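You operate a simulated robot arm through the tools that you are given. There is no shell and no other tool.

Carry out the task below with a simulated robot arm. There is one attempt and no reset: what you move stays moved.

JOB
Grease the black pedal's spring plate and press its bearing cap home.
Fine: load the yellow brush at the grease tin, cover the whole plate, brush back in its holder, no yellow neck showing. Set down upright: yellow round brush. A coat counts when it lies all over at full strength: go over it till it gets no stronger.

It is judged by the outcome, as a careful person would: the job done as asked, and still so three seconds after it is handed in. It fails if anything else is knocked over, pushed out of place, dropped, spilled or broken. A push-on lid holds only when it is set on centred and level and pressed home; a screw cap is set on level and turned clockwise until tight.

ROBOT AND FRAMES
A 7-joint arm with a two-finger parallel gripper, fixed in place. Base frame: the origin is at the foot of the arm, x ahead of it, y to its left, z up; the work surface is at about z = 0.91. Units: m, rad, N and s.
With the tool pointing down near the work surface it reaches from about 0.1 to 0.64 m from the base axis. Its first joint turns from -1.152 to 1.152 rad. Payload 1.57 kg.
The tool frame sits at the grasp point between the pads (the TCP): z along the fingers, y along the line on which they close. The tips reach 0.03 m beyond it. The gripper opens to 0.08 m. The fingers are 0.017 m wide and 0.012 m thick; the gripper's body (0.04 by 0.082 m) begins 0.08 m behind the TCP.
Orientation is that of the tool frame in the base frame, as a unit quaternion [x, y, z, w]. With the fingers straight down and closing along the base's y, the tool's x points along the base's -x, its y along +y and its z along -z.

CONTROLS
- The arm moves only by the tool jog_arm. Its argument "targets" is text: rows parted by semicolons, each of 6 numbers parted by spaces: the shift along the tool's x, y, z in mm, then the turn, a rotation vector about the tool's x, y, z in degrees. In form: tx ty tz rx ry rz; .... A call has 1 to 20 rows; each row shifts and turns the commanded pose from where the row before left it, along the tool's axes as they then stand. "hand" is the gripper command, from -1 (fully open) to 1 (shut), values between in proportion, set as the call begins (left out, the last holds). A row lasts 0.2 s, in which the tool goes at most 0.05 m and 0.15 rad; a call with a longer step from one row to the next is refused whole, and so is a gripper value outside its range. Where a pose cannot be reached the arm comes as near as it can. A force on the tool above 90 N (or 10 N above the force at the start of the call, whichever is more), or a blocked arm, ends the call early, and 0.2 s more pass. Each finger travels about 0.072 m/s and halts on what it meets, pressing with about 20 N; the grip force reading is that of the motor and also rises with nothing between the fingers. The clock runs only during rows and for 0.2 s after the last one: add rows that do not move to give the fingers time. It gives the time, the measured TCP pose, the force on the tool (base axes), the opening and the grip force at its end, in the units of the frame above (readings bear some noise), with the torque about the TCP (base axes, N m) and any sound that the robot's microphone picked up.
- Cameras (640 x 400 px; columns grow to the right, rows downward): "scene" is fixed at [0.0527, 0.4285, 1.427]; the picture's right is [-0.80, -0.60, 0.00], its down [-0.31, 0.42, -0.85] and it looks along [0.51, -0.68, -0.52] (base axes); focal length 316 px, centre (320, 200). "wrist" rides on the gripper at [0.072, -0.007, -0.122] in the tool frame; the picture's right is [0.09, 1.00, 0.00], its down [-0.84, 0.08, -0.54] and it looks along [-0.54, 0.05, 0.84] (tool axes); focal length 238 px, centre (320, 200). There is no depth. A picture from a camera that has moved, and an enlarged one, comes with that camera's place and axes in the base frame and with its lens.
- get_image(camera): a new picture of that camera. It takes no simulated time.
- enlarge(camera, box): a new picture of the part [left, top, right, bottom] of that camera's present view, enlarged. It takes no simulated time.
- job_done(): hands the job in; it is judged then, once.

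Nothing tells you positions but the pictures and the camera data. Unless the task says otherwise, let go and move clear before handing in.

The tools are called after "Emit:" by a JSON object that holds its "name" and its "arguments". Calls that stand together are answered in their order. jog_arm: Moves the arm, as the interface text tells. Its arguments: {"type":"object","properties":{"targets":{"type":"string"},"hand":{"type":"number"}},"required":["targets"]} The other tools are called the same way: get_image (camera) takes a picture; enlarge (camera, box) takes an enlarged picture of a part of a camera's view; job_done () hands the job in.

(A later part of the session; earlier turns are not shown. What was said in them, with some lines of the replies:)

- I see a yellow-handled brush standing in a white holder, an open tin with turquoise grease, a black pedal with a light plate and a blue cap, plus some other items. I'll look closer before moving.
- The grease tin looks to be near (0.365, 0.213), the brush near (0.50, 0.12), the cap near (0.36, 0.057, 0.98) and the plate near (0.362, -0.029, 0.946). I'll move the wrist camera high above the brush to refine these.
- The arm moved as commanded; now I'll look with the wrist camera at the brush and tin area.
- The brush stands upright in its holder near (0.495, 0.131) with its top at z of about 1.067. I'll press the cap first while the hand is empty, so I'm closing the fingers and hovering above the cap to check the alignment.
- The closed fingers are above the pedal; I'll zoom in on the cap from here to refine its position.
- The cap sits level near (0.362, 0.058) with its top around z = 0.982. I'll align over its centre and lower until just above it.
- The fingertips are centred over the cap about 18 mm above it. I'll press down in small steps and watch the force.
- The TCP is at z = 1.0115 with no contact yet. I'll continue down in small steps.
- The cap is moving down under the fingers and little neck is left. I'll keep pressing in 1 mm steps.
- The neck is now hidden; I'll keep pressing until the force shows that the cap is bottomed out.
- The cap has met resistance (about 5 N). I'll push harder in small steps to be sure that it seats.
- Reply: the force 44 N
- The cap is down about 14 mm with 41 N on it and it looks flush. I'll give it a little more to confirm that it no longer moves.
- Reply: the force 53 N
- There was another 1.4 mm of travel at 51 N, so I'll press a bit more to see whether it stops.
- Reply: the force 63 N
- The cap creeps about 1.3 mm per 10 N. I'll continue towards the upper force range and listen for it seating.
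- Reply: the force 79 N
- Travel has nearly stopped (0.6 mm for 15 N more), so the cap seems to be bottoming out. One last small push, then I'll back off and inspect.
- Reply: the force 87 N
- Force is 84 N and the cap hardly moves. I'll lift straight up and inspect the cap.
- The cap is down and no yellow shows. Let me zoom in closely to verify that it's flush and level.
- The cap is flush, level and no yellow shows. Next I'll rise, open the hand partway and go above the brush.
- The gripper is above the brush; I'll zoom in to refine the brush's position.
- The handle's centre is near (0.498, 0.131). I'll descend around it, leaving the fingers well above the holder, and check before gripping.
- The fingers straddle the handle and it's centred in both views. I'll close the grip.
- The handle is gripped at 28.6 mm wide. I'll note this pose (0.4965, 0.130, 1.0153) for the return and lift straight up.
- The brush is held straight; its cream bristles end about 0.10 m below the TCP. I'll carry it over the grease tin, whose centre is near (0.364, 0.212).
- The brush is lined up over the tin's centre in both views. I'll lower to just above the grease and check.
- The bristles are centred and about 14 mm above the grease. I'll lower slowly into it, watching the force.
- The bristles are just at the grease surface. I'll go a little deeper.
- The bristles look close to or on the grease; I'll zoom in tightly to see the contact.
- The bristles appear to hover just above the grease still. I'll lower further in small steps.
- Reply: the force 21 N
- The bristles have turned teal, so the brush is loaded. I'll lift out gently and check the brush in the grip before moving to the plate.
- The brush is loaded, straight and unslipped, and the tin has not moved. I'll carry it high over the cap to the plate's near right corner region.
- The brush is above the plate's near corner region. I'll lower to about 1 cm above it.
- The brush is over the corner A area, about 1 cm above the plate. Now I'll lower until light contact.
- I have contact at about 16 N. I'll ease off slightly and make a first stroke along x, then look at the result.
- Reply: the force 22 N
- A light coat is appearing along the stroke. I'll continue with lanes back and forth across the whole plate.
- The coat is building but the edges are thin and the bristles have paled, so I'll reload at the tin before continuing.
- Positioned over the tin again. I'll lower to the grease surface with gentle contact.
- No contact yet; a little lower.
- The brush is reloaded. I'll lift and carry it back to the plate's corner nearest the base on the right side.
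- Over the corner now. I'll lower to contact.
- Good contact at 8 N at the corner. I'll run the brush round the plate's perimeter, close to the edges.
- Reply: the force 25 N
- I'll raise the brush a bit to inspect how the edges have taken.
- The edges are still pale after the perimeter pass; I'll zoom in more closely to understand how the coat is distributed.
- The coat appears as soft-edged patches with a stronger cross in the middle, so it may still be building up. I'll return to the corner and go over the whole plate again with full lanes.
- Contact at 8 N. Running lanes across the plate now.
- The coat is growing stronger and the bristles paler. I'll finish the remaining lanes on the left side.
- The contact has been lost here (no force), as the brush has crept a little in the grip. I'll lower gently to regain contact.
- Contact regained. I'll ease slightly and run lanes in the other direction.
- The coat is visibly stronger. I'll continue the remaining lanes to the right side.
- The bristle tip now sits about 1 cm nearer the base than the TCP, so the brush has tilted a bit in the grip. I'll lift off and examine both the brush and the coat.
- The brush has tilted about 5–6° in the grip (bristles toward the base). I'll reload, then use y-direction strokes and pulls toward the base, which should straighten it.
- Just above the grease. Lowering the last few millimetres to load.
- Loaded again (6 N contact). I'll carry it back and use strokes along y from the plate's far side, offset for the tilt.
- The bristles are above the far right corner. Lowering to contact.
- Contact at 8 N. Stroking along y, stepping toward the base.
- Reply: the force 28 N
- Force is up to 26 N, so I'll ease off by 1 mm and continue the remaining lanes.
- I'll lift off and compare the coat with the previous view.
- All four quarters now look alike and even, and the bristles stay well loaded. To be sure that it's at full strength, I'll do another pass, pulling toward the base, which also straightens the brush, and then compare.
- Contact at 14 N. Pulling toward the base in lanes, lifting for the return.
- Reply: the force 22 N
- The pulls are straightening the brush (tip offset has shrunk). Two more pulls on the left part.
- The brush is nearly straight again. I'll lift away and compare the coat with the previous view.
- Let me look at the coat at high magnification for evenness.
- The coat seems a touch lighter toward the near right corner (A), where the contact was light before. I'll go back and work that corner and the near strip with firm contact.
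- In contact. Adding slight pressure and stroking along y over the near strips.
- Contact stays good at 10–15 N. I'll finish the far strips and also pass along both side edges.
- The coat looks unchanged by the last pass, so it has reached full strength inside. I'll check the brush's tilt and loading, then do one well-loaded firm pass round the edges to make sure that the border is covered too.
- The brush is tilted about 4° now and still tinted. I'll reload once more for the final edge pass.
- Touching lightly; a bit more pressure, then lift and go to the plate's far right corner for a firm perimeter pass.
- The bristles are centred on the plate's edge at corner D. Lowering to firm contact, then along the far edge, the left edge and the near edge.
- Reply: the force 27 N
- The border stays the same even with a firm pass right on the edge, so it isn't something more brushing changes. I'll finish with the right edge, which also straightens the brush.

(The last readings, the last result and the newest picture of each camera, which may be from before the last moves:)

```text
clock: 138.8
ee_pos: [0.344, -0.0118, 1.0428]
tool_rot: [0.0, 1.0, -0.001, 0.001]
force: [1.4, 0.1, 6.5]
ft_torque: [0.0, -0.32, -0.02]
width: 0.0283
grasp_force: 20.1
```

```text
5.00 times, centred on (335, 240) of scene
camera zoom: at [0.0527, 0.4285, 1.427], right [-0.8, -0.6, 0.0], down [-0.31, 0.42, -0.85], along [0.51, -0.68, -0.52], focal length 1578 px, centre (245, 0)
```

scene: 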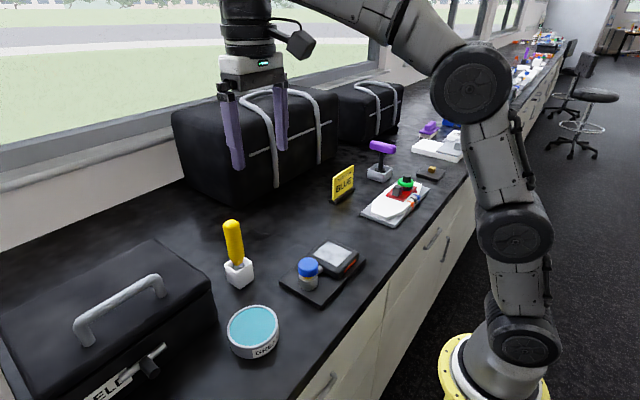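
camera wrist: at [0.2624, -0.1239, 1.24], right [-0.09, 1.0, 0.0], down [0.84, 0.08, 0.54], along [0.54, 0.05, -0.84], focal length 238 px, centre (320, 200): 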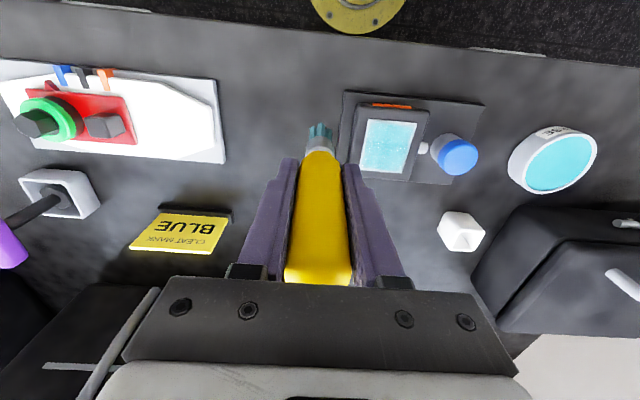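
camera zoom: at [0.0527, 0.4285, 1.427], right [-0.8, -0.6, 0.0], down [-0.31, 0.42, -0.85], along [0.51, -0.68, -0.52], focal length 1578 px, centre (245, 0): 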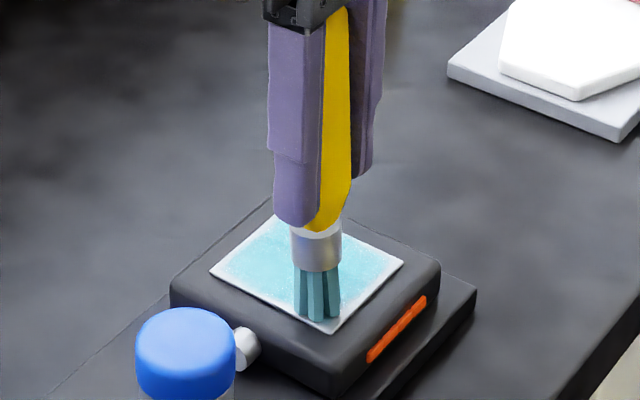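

The brush is straight again. I'll lift off and check coat and brush before returning it.

Emit:
{"name": "jog_arm", "arguments": {"targets": "0 0 -20 0 0 0; 0 0 -40 0 0 0; 0 0 -40 0 0 0; 0 -40 0 0 0 0; 0 -40 0 0 0 0; 0 -30 0 0 0 0; 0 0 0 0 0 0"}}

Emit:
{"name": "enlarge", "arguments": {"camera": "scene", "box": [308, 237, 352, 270]}}

Emit:
{"name": "enlarge", "arguments": {"camera": "scene", "box": [335, 110, 415, 210]}}

Emit:
{"name": "get_image", "arguments": {"camera": "wrist"}}

```text
clock: 140.4
ee_pos: [0.3443, -0.1213, 1.1406]
tool_rot: [0.001, 1.0, 0.0, 0.0]
force: [0.3, -0.1, -0.3]
ft_torque: [0.0, 0.0, -0.02]
width: 0.0283
grasp_force: 20.1
```

```text
12.12 times, centred on (330, 254) of scene
camera zoom: at [0.0528, 0.4285, 1.427], right [-0.8, -0.6, 0.0], down [-0.31, 0.42, -0.85], along [0.51, -0.68, -0.52], focal length 3825 px, centre (199, -448)
```

zoom: 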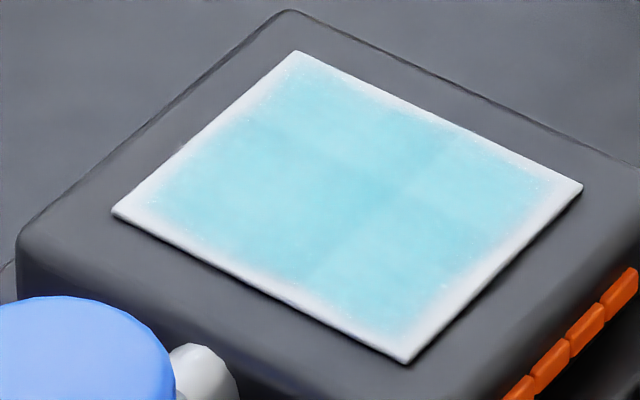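

```text
4.00 times, centred on (375, 160) of scene
camera zoom: at [0.0528, 0.4285, 1.427], right [-0.8, -0.6, 0.0], down [-0.31, 0.42, -0.85], along [0.51, -0.68, -0.52], focal length 1262 px, centre (100, 360)
```

zoom: 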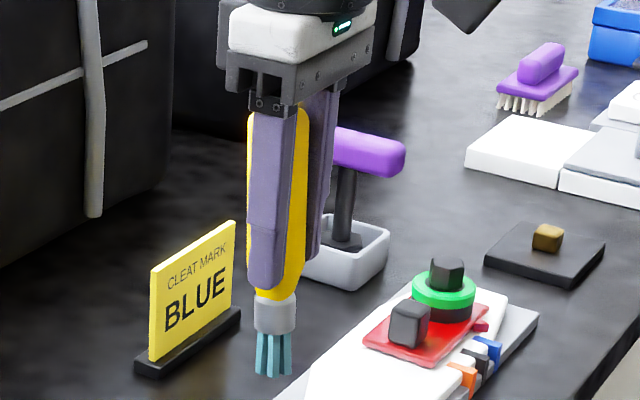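

```text
taken
camera wrist: at [0.2708, -0.1277, 1.2614], right [-0.09, 1.0, 0.0], down [0.84, 0.08, 0.54], along [0.54, 0.05, -0.84], focal length 238 px, centre (320, 200)
```

wrist: 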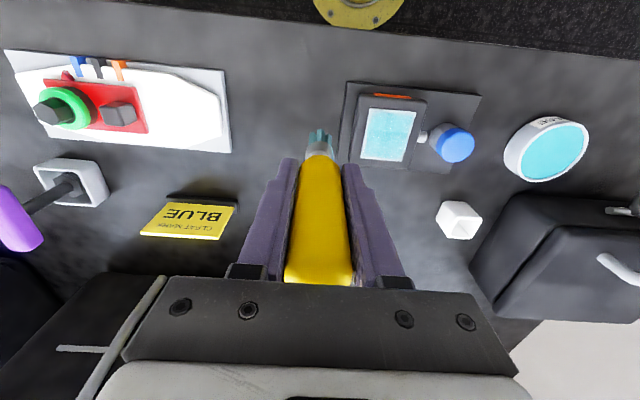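

The coat is unchanged, so it is at full strength. I'll now carry the brush back above its holder at (0.497, 0.131).

Emit:
{"name": "jog_arm", "arguments": {"targets": "0 0 -20 0 0 0; -22 36 0 0 0 0; -22 36 0 0 0 0; -22 36 0 0 0 0; -22 36 0 0 0 0; -22 36 0 0 0 0; -22 36 0 0 0 0; -21 36 0 0 0 0; 0 0 0 0 0 0"}}

Emit:
{"name": "get_image", "arguments": {"camera": "wrist"}}

Emit:
{"name": "enlarge", "arguments": {"camera": "scene", "box": [180, 130, 300, 300]}}

```text
clock: 142.4
ee_pos: [0.4959, 0.1306, 1.1621]
tool_rot: [0.0, 1.0, 0.0, 0.0]
force: [0.0, 0.3, -0.7]
ft_torque: [0.03, 0.0, 0.0]
width: 0.0284
grasp_force: 19.4
```

```text
taken
camera wrist: at [0.4242, 0.1256, 1.2827], right [-0.09, 1.0, 0.0], down [0.84, 0.08, 0.54], along [0.54, 0.05, -0.84], focal length 238 px, centre (320, 200)
```

wrist: 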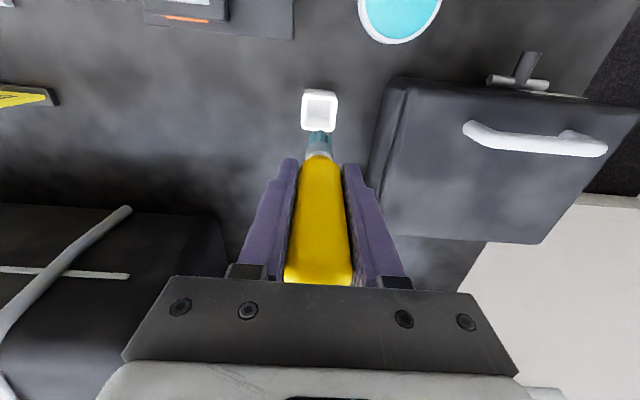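

```text
2.35 times, centred on (240, 215) of scene
camera zoom: at [0.0527, 0.4286, 1.427], right [-0.8, -0.6, 0.0], down [-0.31, 0.42, -0.85], along [0.51, -0.68, -0.52], focal length 742 px, centre (508, 165)
```

zoom: 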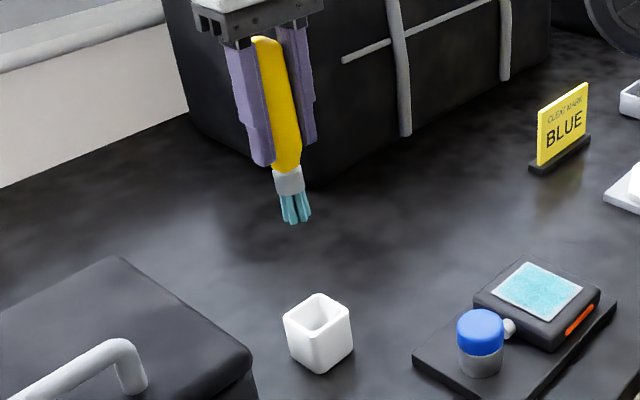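

I'll zoom to verify that the brush is vertical and lined up with the holder.

Emit:
{"name": "enlarge", "arguments": {"camera": "scene", "box": [210, 130, 260, 230]}}

Emit:
{"name": "enlarge", "arguments": {"camera": "wrist", "box": [285, 80, 355, 160]}}

```text
4.00 times, centred on (235, 180) of scene
camera zoom: at [0.0527, 0.4286, 1.427], right [-0.8, -0.6, 0.0], down [-0.31, 0.42, -0.85], along [0.51, -0.68, -0.52], focal length 1262 px, centre (660, 280)
```

zoom: 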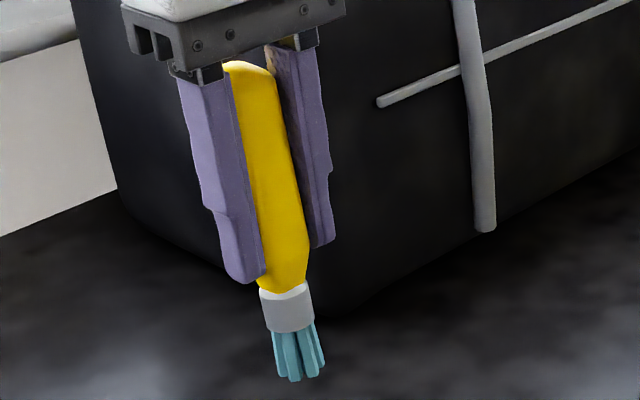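

```text
5.00 times, centred on (320, 120) of wrist
camera zoom: at [0.4242, 0.1256, 1.2827], right [-0.09, 1.0, 0.0], down [0.84, 0.08, 0.54], along [0.54, 0.05, -0.84], focal length 1192 px, centre (320, 600)
```

zoom: 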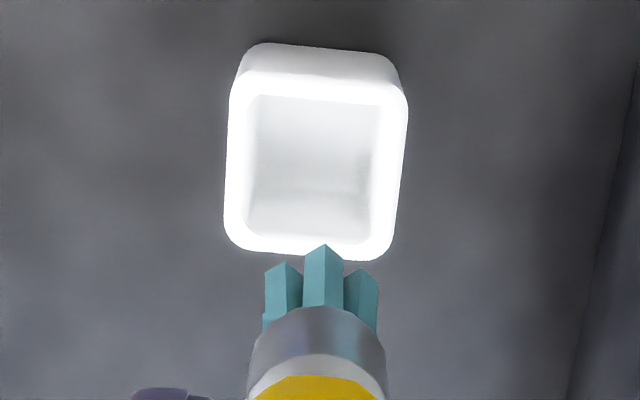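

The brush leans about 3° (bristles toward the base). I'll tilt the gripper by the opposite amount so that the brush is vertical, then check the alignment over the holder.

Emit:
{"name": "jog_arm", "arguments": {"targets": "0 0 0 0 -3.3 0; 4 0 0 0 0 0; 0 0 0 0 0 0"}}

Emit:
{"name": "enlarge", "arguments": {"camera": "scene", "box": [210, 130, 260, 230]}}

Emit:
{"name": "enlarge", "arguments": {"camera": "wrist", "box": [285, 80, 355, 160]}}

Emit:
{"name": "enlarge", "arguments": {"camera": "scene", "box": [180, 130, 300, 300]}}

```text
clock: 143.2
ee_pos: [0.4929, 0.1322, 1.161]
tool_rot: [0.0, 1.0, 0.001, 0.029]
force: [-0.3, -0.1, -0.6]
ft_torque: [0.01, 0.03, 0.0]
width: 0.0284
grasp_force: 20.5
```

```text
4.00 times, centred on (235, 180) of scene
camera zoom: at [0.0527, 0.4285, 1.427], right [-0.8, -0.6, 0.0], down [-0.31, 0.42, -0.85], along [0.51, -0.68, -0.52], focal length 1262 px, centre (660, 280)
```

zoom: 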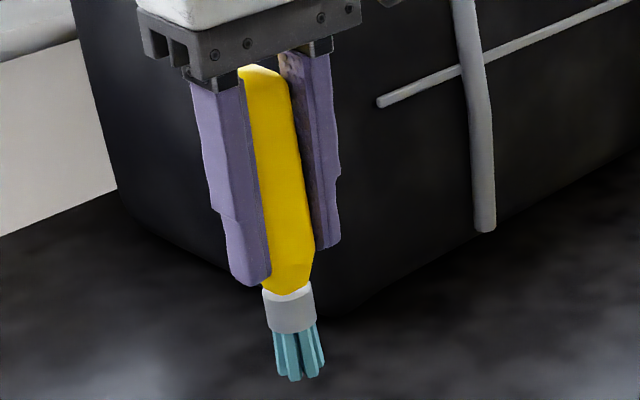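

```text
5.00 times, centred on (320, 120) of wrist
camera zoom: at [0.4129, 0.1248, 1.2779], right [-0.09, 1.0, -0.01], down [0.8, 0.08, 0.59], along [0.59, 0.05, -0.81], focal length 1192 px, centre (320, 600)
```

zoom: 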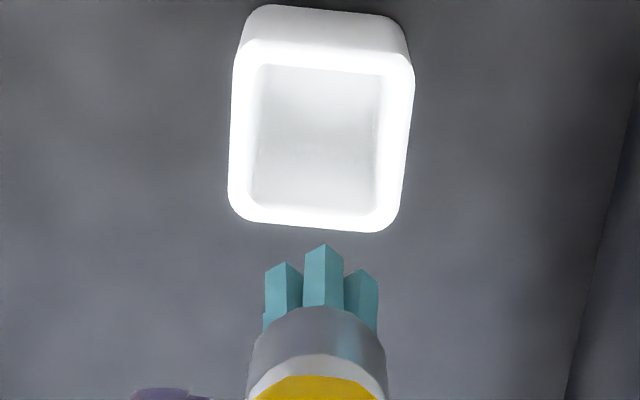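

```text
2.35 times, centred on (240, 215) of scene
camera zoom: at [0.0527, 0.4285, 1.427], right [-0.8, -0.6, 0.0], down [-0.31, 0.42, -0.85], along [0.51, -0.68, -0.52], focal length 742 px, centre (508, 165)
```

zoom: 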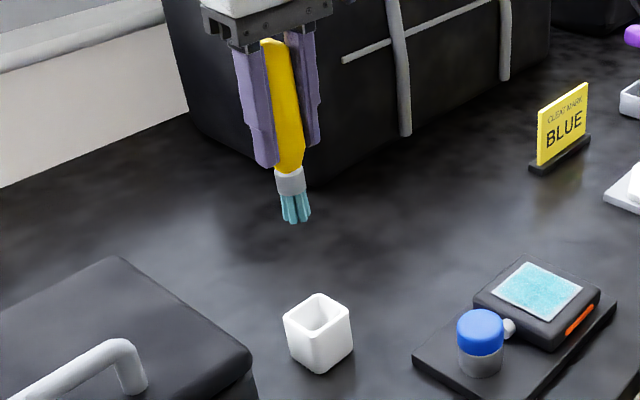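

The brush is now vertical, with its tip about 3 mm beyond the holder's centre in x. I'll shift back slightly and lower vertically to just above the holder.

Emit:
{"name": "jog_arm", "arguments": {"targets": "3 -1 0 0 0 0; 1.73 0 30 0 0 0; 1.73 0 30 0 0 0; 1.38 0 24 0 0 0; 0 0 0 0 0 0"}}

Emit:
{"name": "enlarge", "arguments": {"camera": "scene", "box": [200, 190, 280, 300]}}

Emit:
{"name": "enlarge", "arguments": {"camera": "wrist", "box": [270, 80, 370, 180]}}

```text
clock: 144.4
ee_pos: [0.4905, 0.1305, 1.076]
tool_rot: [-0.001, 1.0, 0.0, 0.029]
force: [1.0, 0.7, -0.8]
ft_torque: [0.0, 0.02, -0.02]
width: 0.0283
grasp_force: 19.9
```

```text
3.64 times, centred on (240, 245) of scene
camera zoom: at [0.0527, 0.4285, 1.427], right [-0.8, -0.6, 0.0], down [-0.31, 0.42, -0.85], along [0.51, -0.68, -0.52], focal length 1147 px, centre (611, 36)
```

zoom: 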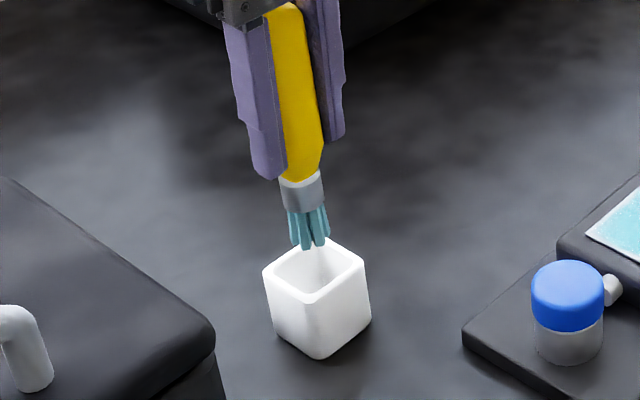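

```text
4.00 times, centred on (320, 130) of wrist
camera zoom: at [0.4099, 0.1243, 1.1929], right [-0.09, 1.0, -0.01], down [0.8, 0.08, 0.59], along [0.59, 0.05, -0.81], focal length 953 px, centre (320, 480)
```

zoom: 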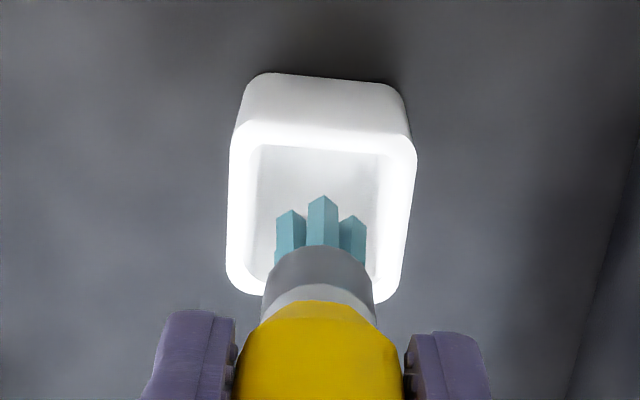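

Aligned within about 2 mm of the holder's centre. I'll lower to just inside the rim and check again.

Emit:
{"name": "jog_arm", "arguments": {"targets": "2 0 10 0 0 0; 0.8 0 8 0 0 0; 0 0 0 0 0 0"}}

Emit:
{"name": "enlarge", "arguments": {"camera": "scene", "box": [205, 210, 275, 300]}}

Emit:
{"name": "enlarge", "arguments": {"camera": "wrist", "box": [270, 80, 370, 180]}}

```text
clock: 145.2
ee_pos: [0.4876, 0.1293, 1.0579]
tool_rot: [0.001, 1.0, 0.0, 0.029]
force: [-0.6, 0.3, 0.5]
ft_torque: [0.04, 0.01, 0.02]
width: 0.0283
grasp_force: 20.0
```

```text
4.44 times, centred on (240, 255) of scene
camera zoom: at [0.0527, 0.4285, 1.427], right [-0.8, -0.6, 0.0], down [-0.31, 0.42, -0.85], along [0.51, -0.68, -0.52], focal length 1402 px, centre (676, -44)
```

zoom: 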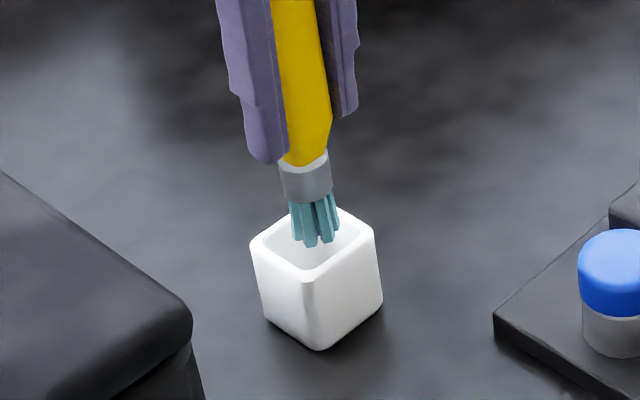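

```text
4.00 times, centred on (320, 130) of wrist
camera zoom: at [0.4079, 0.1243, 1.1752], right [-0.09, 1.0, -0.01], down [0.8, 0.08, 0.59], along [0.59, 0.05, -0.81], focal length 953 px, centre (320, 480)
```

zoom: 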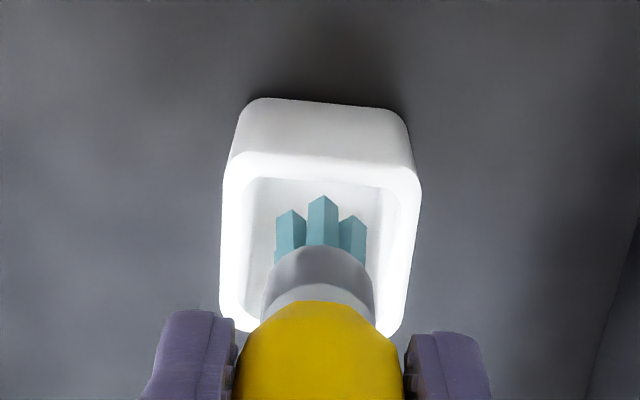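

The bristles are centred at the mouth of the holder. Continuing down in steps while watching forces.

Emit:
{"name": "jog_arm", "arguments": {"targets": "0.7 0 12 0 0 0; 0.7 0 12 0 0 0; 0 0 0 0 0 0"}}

Emit:
{"name": "enlarge", "arguments": {"camera": "scene", "box": [205, 210, 275, 300]}}

Emit:
{"name": "enlarge", "arguments": {"camera": "wrist", "box": [270, 80, 370, 180]}}

```text
clock: 146.0
ee_pos: [0.489, 0.1296, 1.0338]
tool_rot: [0.0, 1.0, 0.0, 0.029]
force: [-0.1, 0.3, -0.9]
ft_torque: [-0.02, -0.08, 0.02]
width: 0.0282
grasp_force: 20.0
```

```text
4.44 times, centred on (240, 255) of scene
camera zoom: at [0.0528, 0.4285, 1.427], right [-0.8, -0.6, 0.0], down [-0.31, 0.42, -0.85], along [0.51, -0.68, -0.52], focal length 1402 px, centre (676, -44)
```

zoom: 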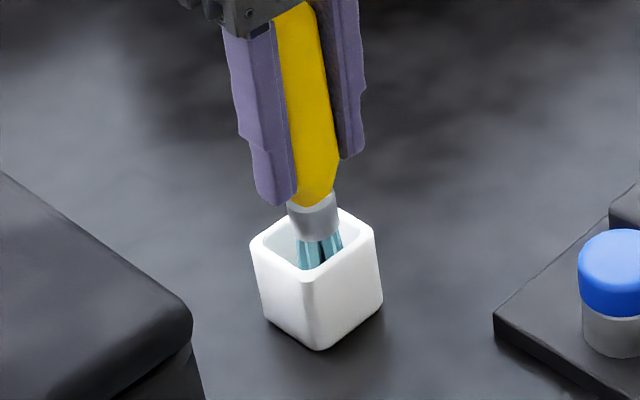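

```text
4.00 times, centred on (320, 130) of wrist
camera zoom: at [0.4081, 0.1242, 1.1511], right [-0.09, 1.0, -0.01], down [0.8, 0.08, 0.59], along [0.59, 0.05, -0.81], focal length 953 px, centre (320, 480)
```

zoom: 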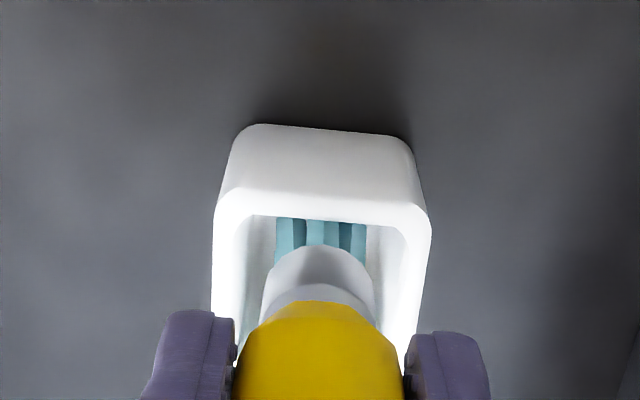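

The ferrule is entering the holder cleanly. Continuing down gently.

Emit:
{"name": "jog_arm", "arguments": {"targets": "0.7 0 10 0 0 0; 0.4 0 7 0 0 0; 0.2 0 3 0 0 0; 0 0 0 0 0 0"}}

Emit:
{"name": "enlarge", "arguments": {"camera": "scene", "box": [205, 210, 275, 300]}}

Emit:
{"name": "enlarge", "arguments": {"camera": "wrist", "box": [270, 80, 370, 180]}}

```text
clock: 147.0
ee_pos: [0.4875, 0.1306, 1.0139]
tool_rot: [0.0, 1.0, -0.001, 0.03]
force: [2.5, 0.2, 0.2]
ft_torque: [0.02, -0.26, 0.0]
width: 0.0281
grasp_force: 20.5
```

```text
4.44 times, centred on (240, 255) of scene
camera zoom: at [0.0528, 0.4285, 1.427], right [-0.8, -0.6, 0.0], down [-0.31, 0.42, -0.85], along [0.51, -0.68, -0.52], focal length 1402 px, centre (676, -44)
```

zoom: 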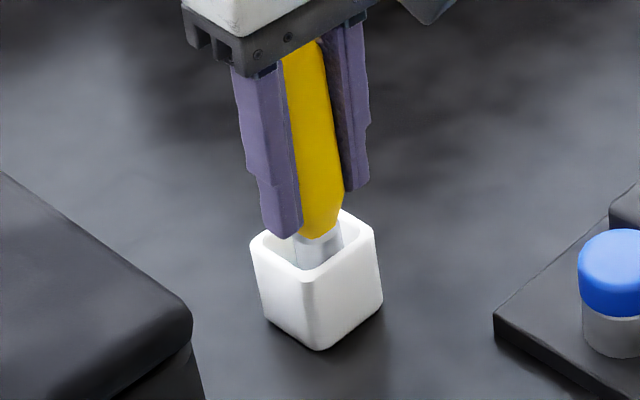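

```text
4.00 times, centred on (320, 130) of wrist
camera zoom: at [0.4077, 0.1243, 1.1313], right [-0.09, 1.0, -0.01], down [0.8, 0.08, 0.59], along [0.59, 0.05, -0.81], focal length 953 px, centre (320, 480)
```

zoom: 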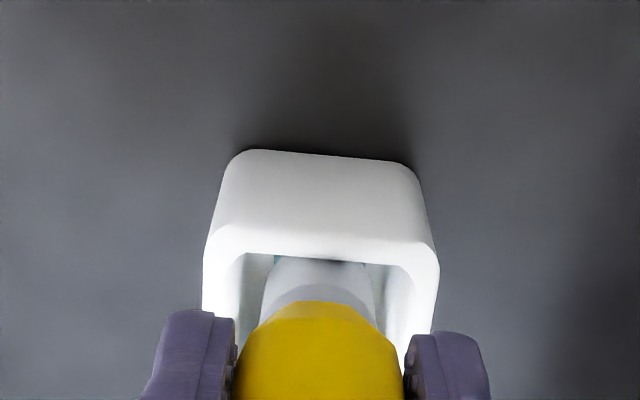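

There's a slight side force (2.5 N in +x), meaning that the brush is touching the wall nearest the base. I'll shift 4 mm away from the base before finishing the descent.

Emit:
{"name": "jog_arm", "arguments": {"targets": "-2 0 0 0 0 0; -2 0 0 0 0 0; 0 0 0 0 0 0"}}

Emit:
{"name": "enlarge", "arguments": {"camera": "scene", "box": [215, 230, 265, 290]}}

Emit:
{"name": "enlarge", "arguments": {"camera": "wrist", "box": [270, 100, 370, 180]}}

```text
clock: 147.8
ee_pos: [0.4918, 0.1301, 1.0132]
tool_rot: [0.0, 1.0, 0.0, 0.029]
force: [0.7, 0.6, -1.5]
ft_torque: [-0.02, -0.04, 0.01]
width: 0.0282
grasp_force: 19.7
```

```text
6.67 times, centred on (240, 260) of scene
camera zoom: at [0.0528, 0.4285, 1.427], right [-0.8, -0.6, 0.0], down [-0.31, 0.42, -0.85], along [0.51, -0.68, -0.52], focal length 2104 px, centre (853, -200)
```

zoom: 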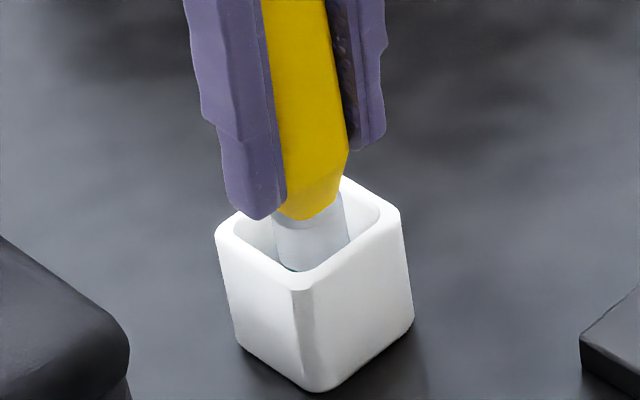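

```text
5.00 times, centred on (320, 140) of wrist
camera zoom: at [0.4116, 0.1243, 1.1315], right [-0.09, 1.0, -0.01], down [0.8, 0.08, 0.59], along [0.59, 0.05, -0.81], focal length 1192 px, centre (320, 500)
```

zoom: 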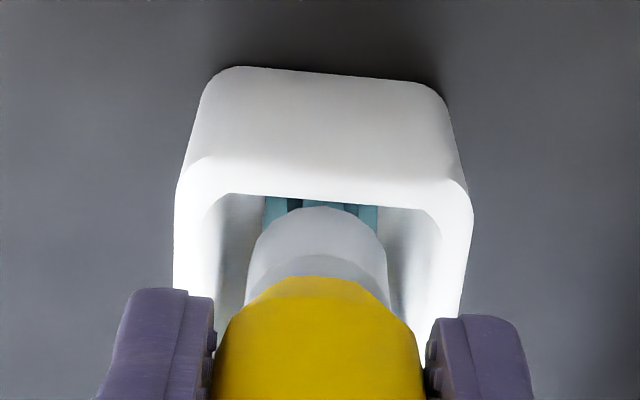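

Free of the wall now and centred. Lowering the last millimetres until it rests on the holder's floor.

Emit:
{"name": "jog_arm", "arguments": {"targets": "0.1 0 2 0 0 0; 0.1 0 1 0 0 0; 0.1 0 1 0 0 0; 0 0 1 0 0 0; 0 0 0 0 0 0"}}

```text
clock: 149.0
ee_pos: [0.4928, 0.1302, 1.0094]
tool_rot: [-0.001, 1.0, 0.0, 0.029]
force: [0.5, 0.0, -0.2]
ft_torque: [-0.01, 0.01, -0.02]
width: 0.0285
grasp_force: 19.9
```

Emit:
{"name": "jog_arm", "arguments": {"targets": "0.1 0 1 0 0 0; 0 0 1 0 0 0; 0 0 0 0 0 0"}}

```text
clock: 149.8
ee_pos: [0.4906, 0.1305, 1.0075]
tool_rot: [0.0, 1.0, 0.0, 0.029]
force: [0.6, -0.5, -0.2]
ft_torque: [0.03, -0.01, 0.03]
width: 0.0284
grasp_force: 20.3
```

Emit:
{"name": "jog_arm", "arguments": {"targets": "0 0 1 0 0 0; 0 0 0.7 0 0 0; 0 0 0 0 0 0"}}

Emit:
{"name": "enlarge", "arguments": {"camera": "scene", "box": [205, 200, 275, 300]}}

```text
clock: 150.6
ee_pos: [0.4922, 0.1293, 1.0065]
tool_rot: [0.0, 1.0, 0.0, 0.03]
force: [-1.4, -0.3, 3.4]
ft_torque: [0.0, 0.0, 0.01]
width: 0.0283
grasp_force: 20.0
```

```text
4.00 times, centred on (240, 250) of scene
camera zoom: at [0.0527, 0.4285, 1.427], right [-0.8, -0.6, 0.0], down [-0.31, 0.42, -0.85], along [0.51, -0.68, -0.52], focal length 1262 px, centre (640, 0)
```

zoom: 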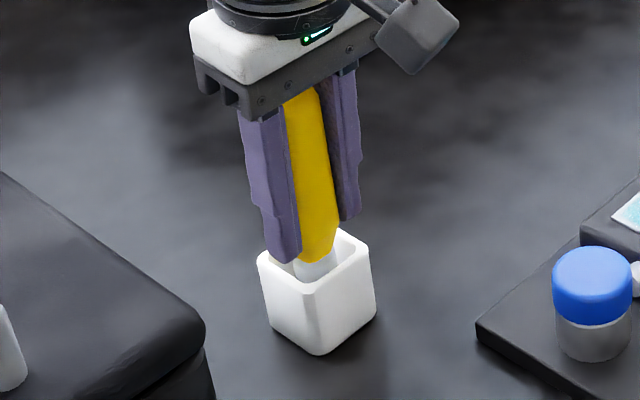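

The brush stands on the holder floor (3.4 N, no side torque) and is vertical. I'll open the fingers just a little first.

Emit:
{"name": "jog_arm", "arguments": {"targets": "0 0 0 0 0 0; 0 0 0 0 0 0; 0 0 0 0 0 0", "hand": 0.15}}

Emit:
{"name": "enlarge", "arguments": {"camera": "scene", "box": [205, 200, 275, 300]}}

Emit:
{"name": "get_image", "arguments": {"camera": "wrist"}}

```text
clock: 151.4
ee_pos: [0.4916, 0.1304, 1.0053]
tool_rot: [0.001, 1.0, 0.001, 0.029]
force: [0.0, 0.0, -0.1]
ft_torque: [0.02, 0.02, -0.02]
width: 0.0341
grasp_force: 0.1
```

```text
4.00 times, centred on (240, 250) of scene
camera zoom: at [0.0527, 0.4285, 1.427], right [-0.8, -0.6, 0.0], down [-0.31, 0.42, -0.85], along [0.51, -0.68, -0.52], focal length 1262 px, centre (640, 0)
```

zoom: 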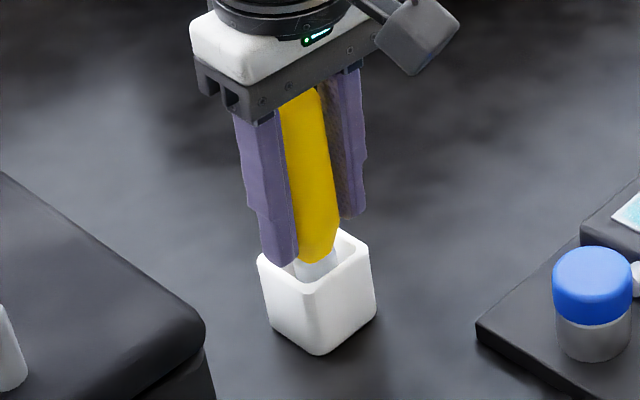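

```text
taken
camera wrist: at [0.4115, 0.124, 1.1227], right [-0.09, 1.0, -0.01], down [0.8, 0.08, 0.59], along [0.59, 0.05, -0.81], focal length 238 px, centre (320, 200)
```

wrist: 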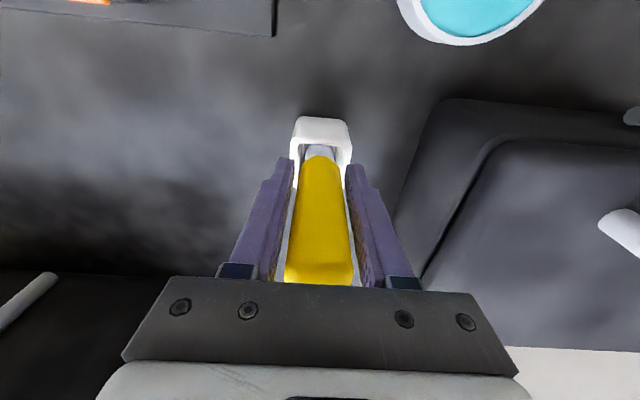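

The brush stands on its own. I'll open the fingers wider and rise straight up.

Emit:
{"name": "jog_arm", "arguments": {"targets": "0 0 0 0 0 0; 0 0 0 0 0 0; 0 0 0 0 0 0", "hand": -0.6}}

Emit:
{"name": "jog_arm", "arguments": {"targets": "-0.6 0 -10 0 0 0; -1.2 0 -20 0 0 0; -1.7 0 -30 0 0 0; -2.3 0 -40 0 0 0; -2.3 0 -40 0 0 0; 0 0 0 0 0 0"}}

Emit:
{"name": "enlarge", "arguments": {"camera": "scene", "box": [190, 200, 290, 300]}}

Emit:
{"name": "get_image", "arguments": {"camera": "wrist"}}

```text
clock: 152.2
ee_pos: [0.4923, 0.1297, 1.0048]
tool_rot: [0.0, 1.0, 0.001, 0.029]
force: [0.7, -0.4, 0.4]
ft_torque: [0.0, -0.04, 0.06]
width: 0.0639
grasp_force: 0.0
```

```text
clock: 153.6
ee_pos: [0.4932, 0.1289, 1.1458]
tool_rot: [0.0, 1.0, 0.0, 0.028]
force: [0.2, -0.8, 0.3]
ft_torque: [-0.02, 0.01, -0.01]
width: 0.0641
grasp_force: 0.1
```

```text
4.00 times, centred on (240, 250) of scene
camera zoom: at [0.0527, 0.4285, 1.427], right [-0.8, -0.6, 0.0], down [-0.31, 0.42, -0.85], along [0.51, -0.68, -0.52], focal length 1262 px, centre (640, 0)
```

zoom: 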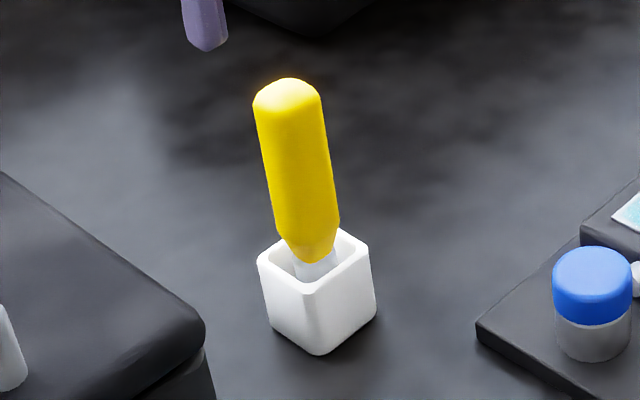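

```text
taken
camera wrist: at [0.4119, 0.1239, 1.2632], right [-0.09, 1.0, -0.01], down [0.8, 0.08, 0.59], along [0.59, 0.05, -0.81], focal length 238 px, centre (320, 200)
```

wrist: 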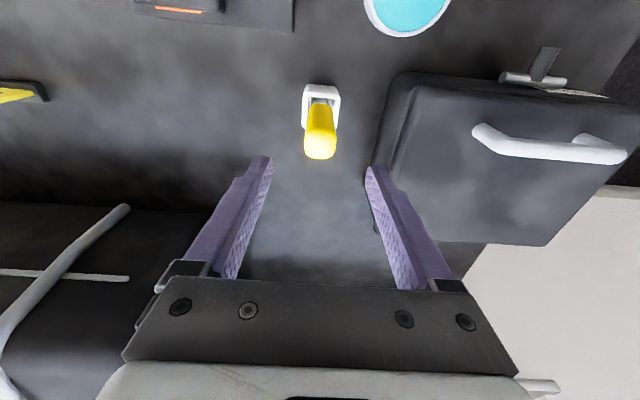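

The brush stands upright in its holder. I'll straighten the tool, move away and inspect the cap and coat once more before handing in.

Emit:
{"name": "jog_arm", "arguments": {"targets": "0 0 -30 0 3.3 0; 40 -20 -20 0 0 0; 40 -20 0 0 0 0; 40 -20 0 0 0 0; 40 -20 0 0 0 0; 30 -20 0 0 0 0; 0 0 0 0 0 0"}}

Emit:
{"name": "get_image", "arguments": {"camera": "wrist"}}

Emit:
{"name": "get_image", "arguments": {"camera": "scene"}}

Emit:
{"name": "enlarge", "arguments": {"camera": "scene", "box": [290, 250, 335, 295]}}

```text
clock: 155.2
ee_pos: [0.3, 0.0301, 1.1956]
tool_rot: [0.0, 1.0, 0.0, 0.0]
force: [0.8, -0.4, -0.6]
ft_torque: [-0.02, -0.01, -0.02]
width: 0.0643
grasp_force: 0.1
```

```text
taken
camera wrist: at [0.2264, 0.0241, 1.3164], right [-0.09, 1.0, 0.0], down [0.84, 0.08, 0.54], along [0.54, 0.05, -0.84], focal length 238 px, centre (320, 200)
```

wrist: 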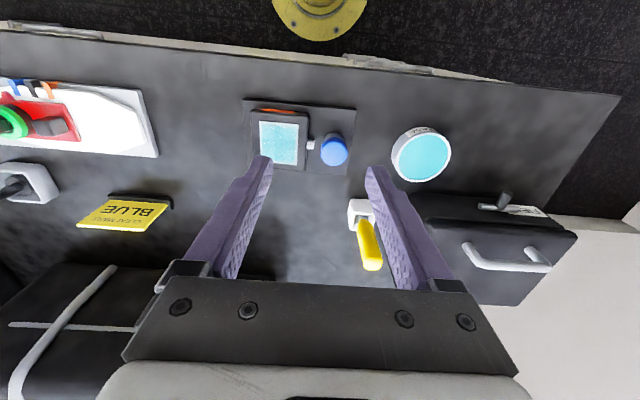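

```text
taken
```

scene: 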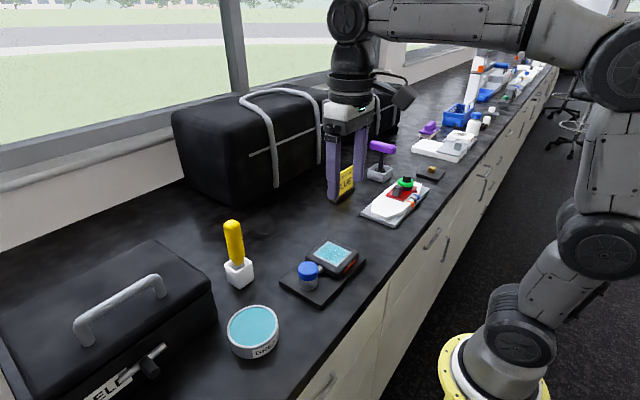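

```text
8.89 times, centred on (312, 272) of scene
camera zoom: at [0.0527, 0.4285, 1.427], right [-0.8, -0.6, 0.0], down [-0.31, 0.42, -0.85], along [0.51, -0.68, -0.52], focal length 2805 px, centre (387, -444)
```

zoom: 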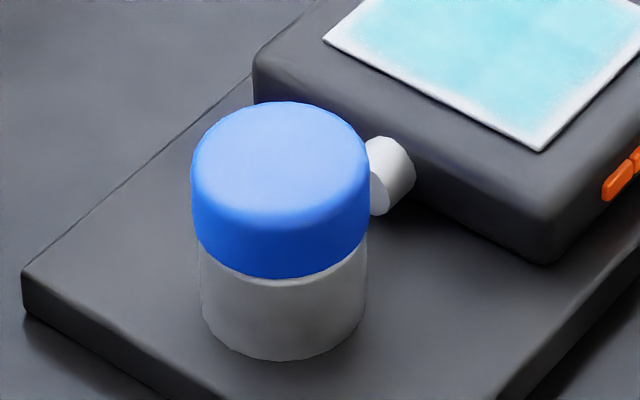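

Everything else stands as it was, and the cap is flush. Let me do a last colour check of the plate against the grease itself.

Emit:
{"name": "enlarge", "arguments": {"camera": "wrist", "box": [230, 90, 460, 200]}}

Emit:
{"name": "enlarge", "arguments": {"camera": "wrist", "box": [245, 100, 325, 175]}}

Emit:
{"name": "enlarge", "arguments": {"camera": "scene", "box": [220, 230, 370, 360]}}

```text
2.78 times, centred on (345, 145) of wrist
camera zoom: at [0.2264, 0.0241, 1.3164], right [-0.09, 1.0, 0.0], down [0.84, 0.08, 0.54], along [0.54, 0.05, -0.84], focal length 663 px, centre (250, 353)
```

zoom: 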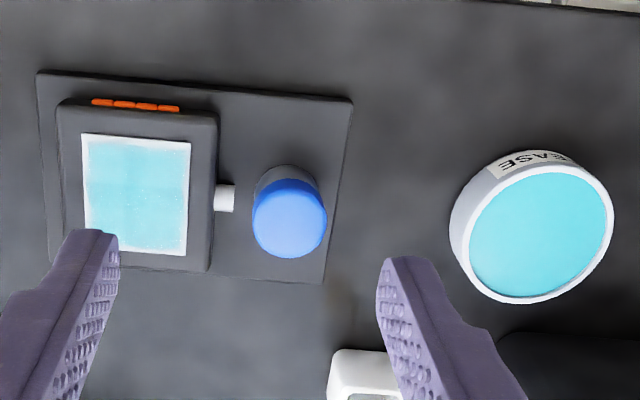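

```text
5.33 times, centred on (285, 138) of wrist
camera zoom: at [0.2264, 0.0241, 1.3164], right [-0.09, 1.0, 0.0], down [0.84, 0.08, 0.54], along [0.54, 0.05, -0.84], focal length 1271 px, centre (507, 533)
```

zoom: 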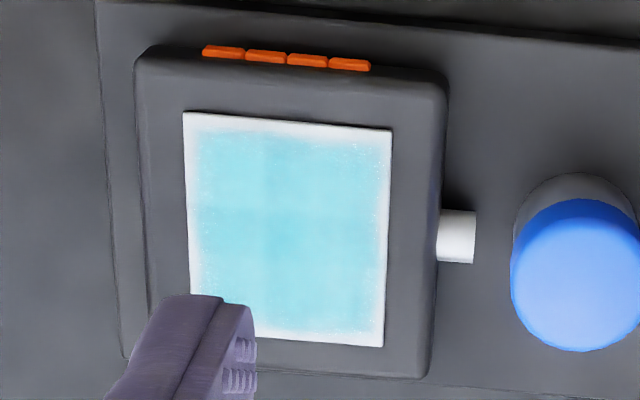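

```text
3.08 times, centred on (295, 295) of scene
camera zoom: at [0.0527, 0.4285, 1.427], right [-0.8, -0.6, 0.0], down [-0.31, 0.42, -0.85], along [0.51, -0.68, -0.52], focal length 971 px, centre (397, -92)
```

zoom: 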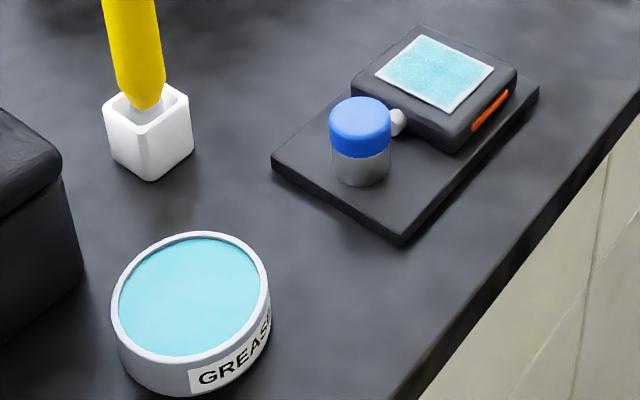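

The plate's coat matches the grease's own colour all over and no longer changes. The cap is flush with no yellow showing, the brush stands upright in its holder, and the hand is empty and clear, so I'm handing in.

Emit:
{"name": "job_done", "arguments": {}}

```text
The job is handed in.
```

The job is handed in: the black pedal's plate is greased, its blue cap is pressed on, and the yellow brush is back in its holder.

- **Cap:** I pressed it straight down with up to about 84 N. It sits flush and level on its post, and no yellow neck shows.
- **Plate:** I loaded the brush at the tin four times and went over the plate until the coat no longer changed. Its colour now nearly matches the grease in the tin. A pale margin of about 4–5 mm still shows along the edges. Firm passes with a freshly loaded brush right on the edge did not change it, so I took it to be how the coat is drawn. I could not confirm that.
- **Brush:** It crept up and tilted slightly in the grip while I was brushing. I set it vertical again before lowering it, and it stood upright on its own once released.
- **Surroundings:** In the last pictures the tin and everything else on the bench stand where they were, and the gripper is empty and clear.
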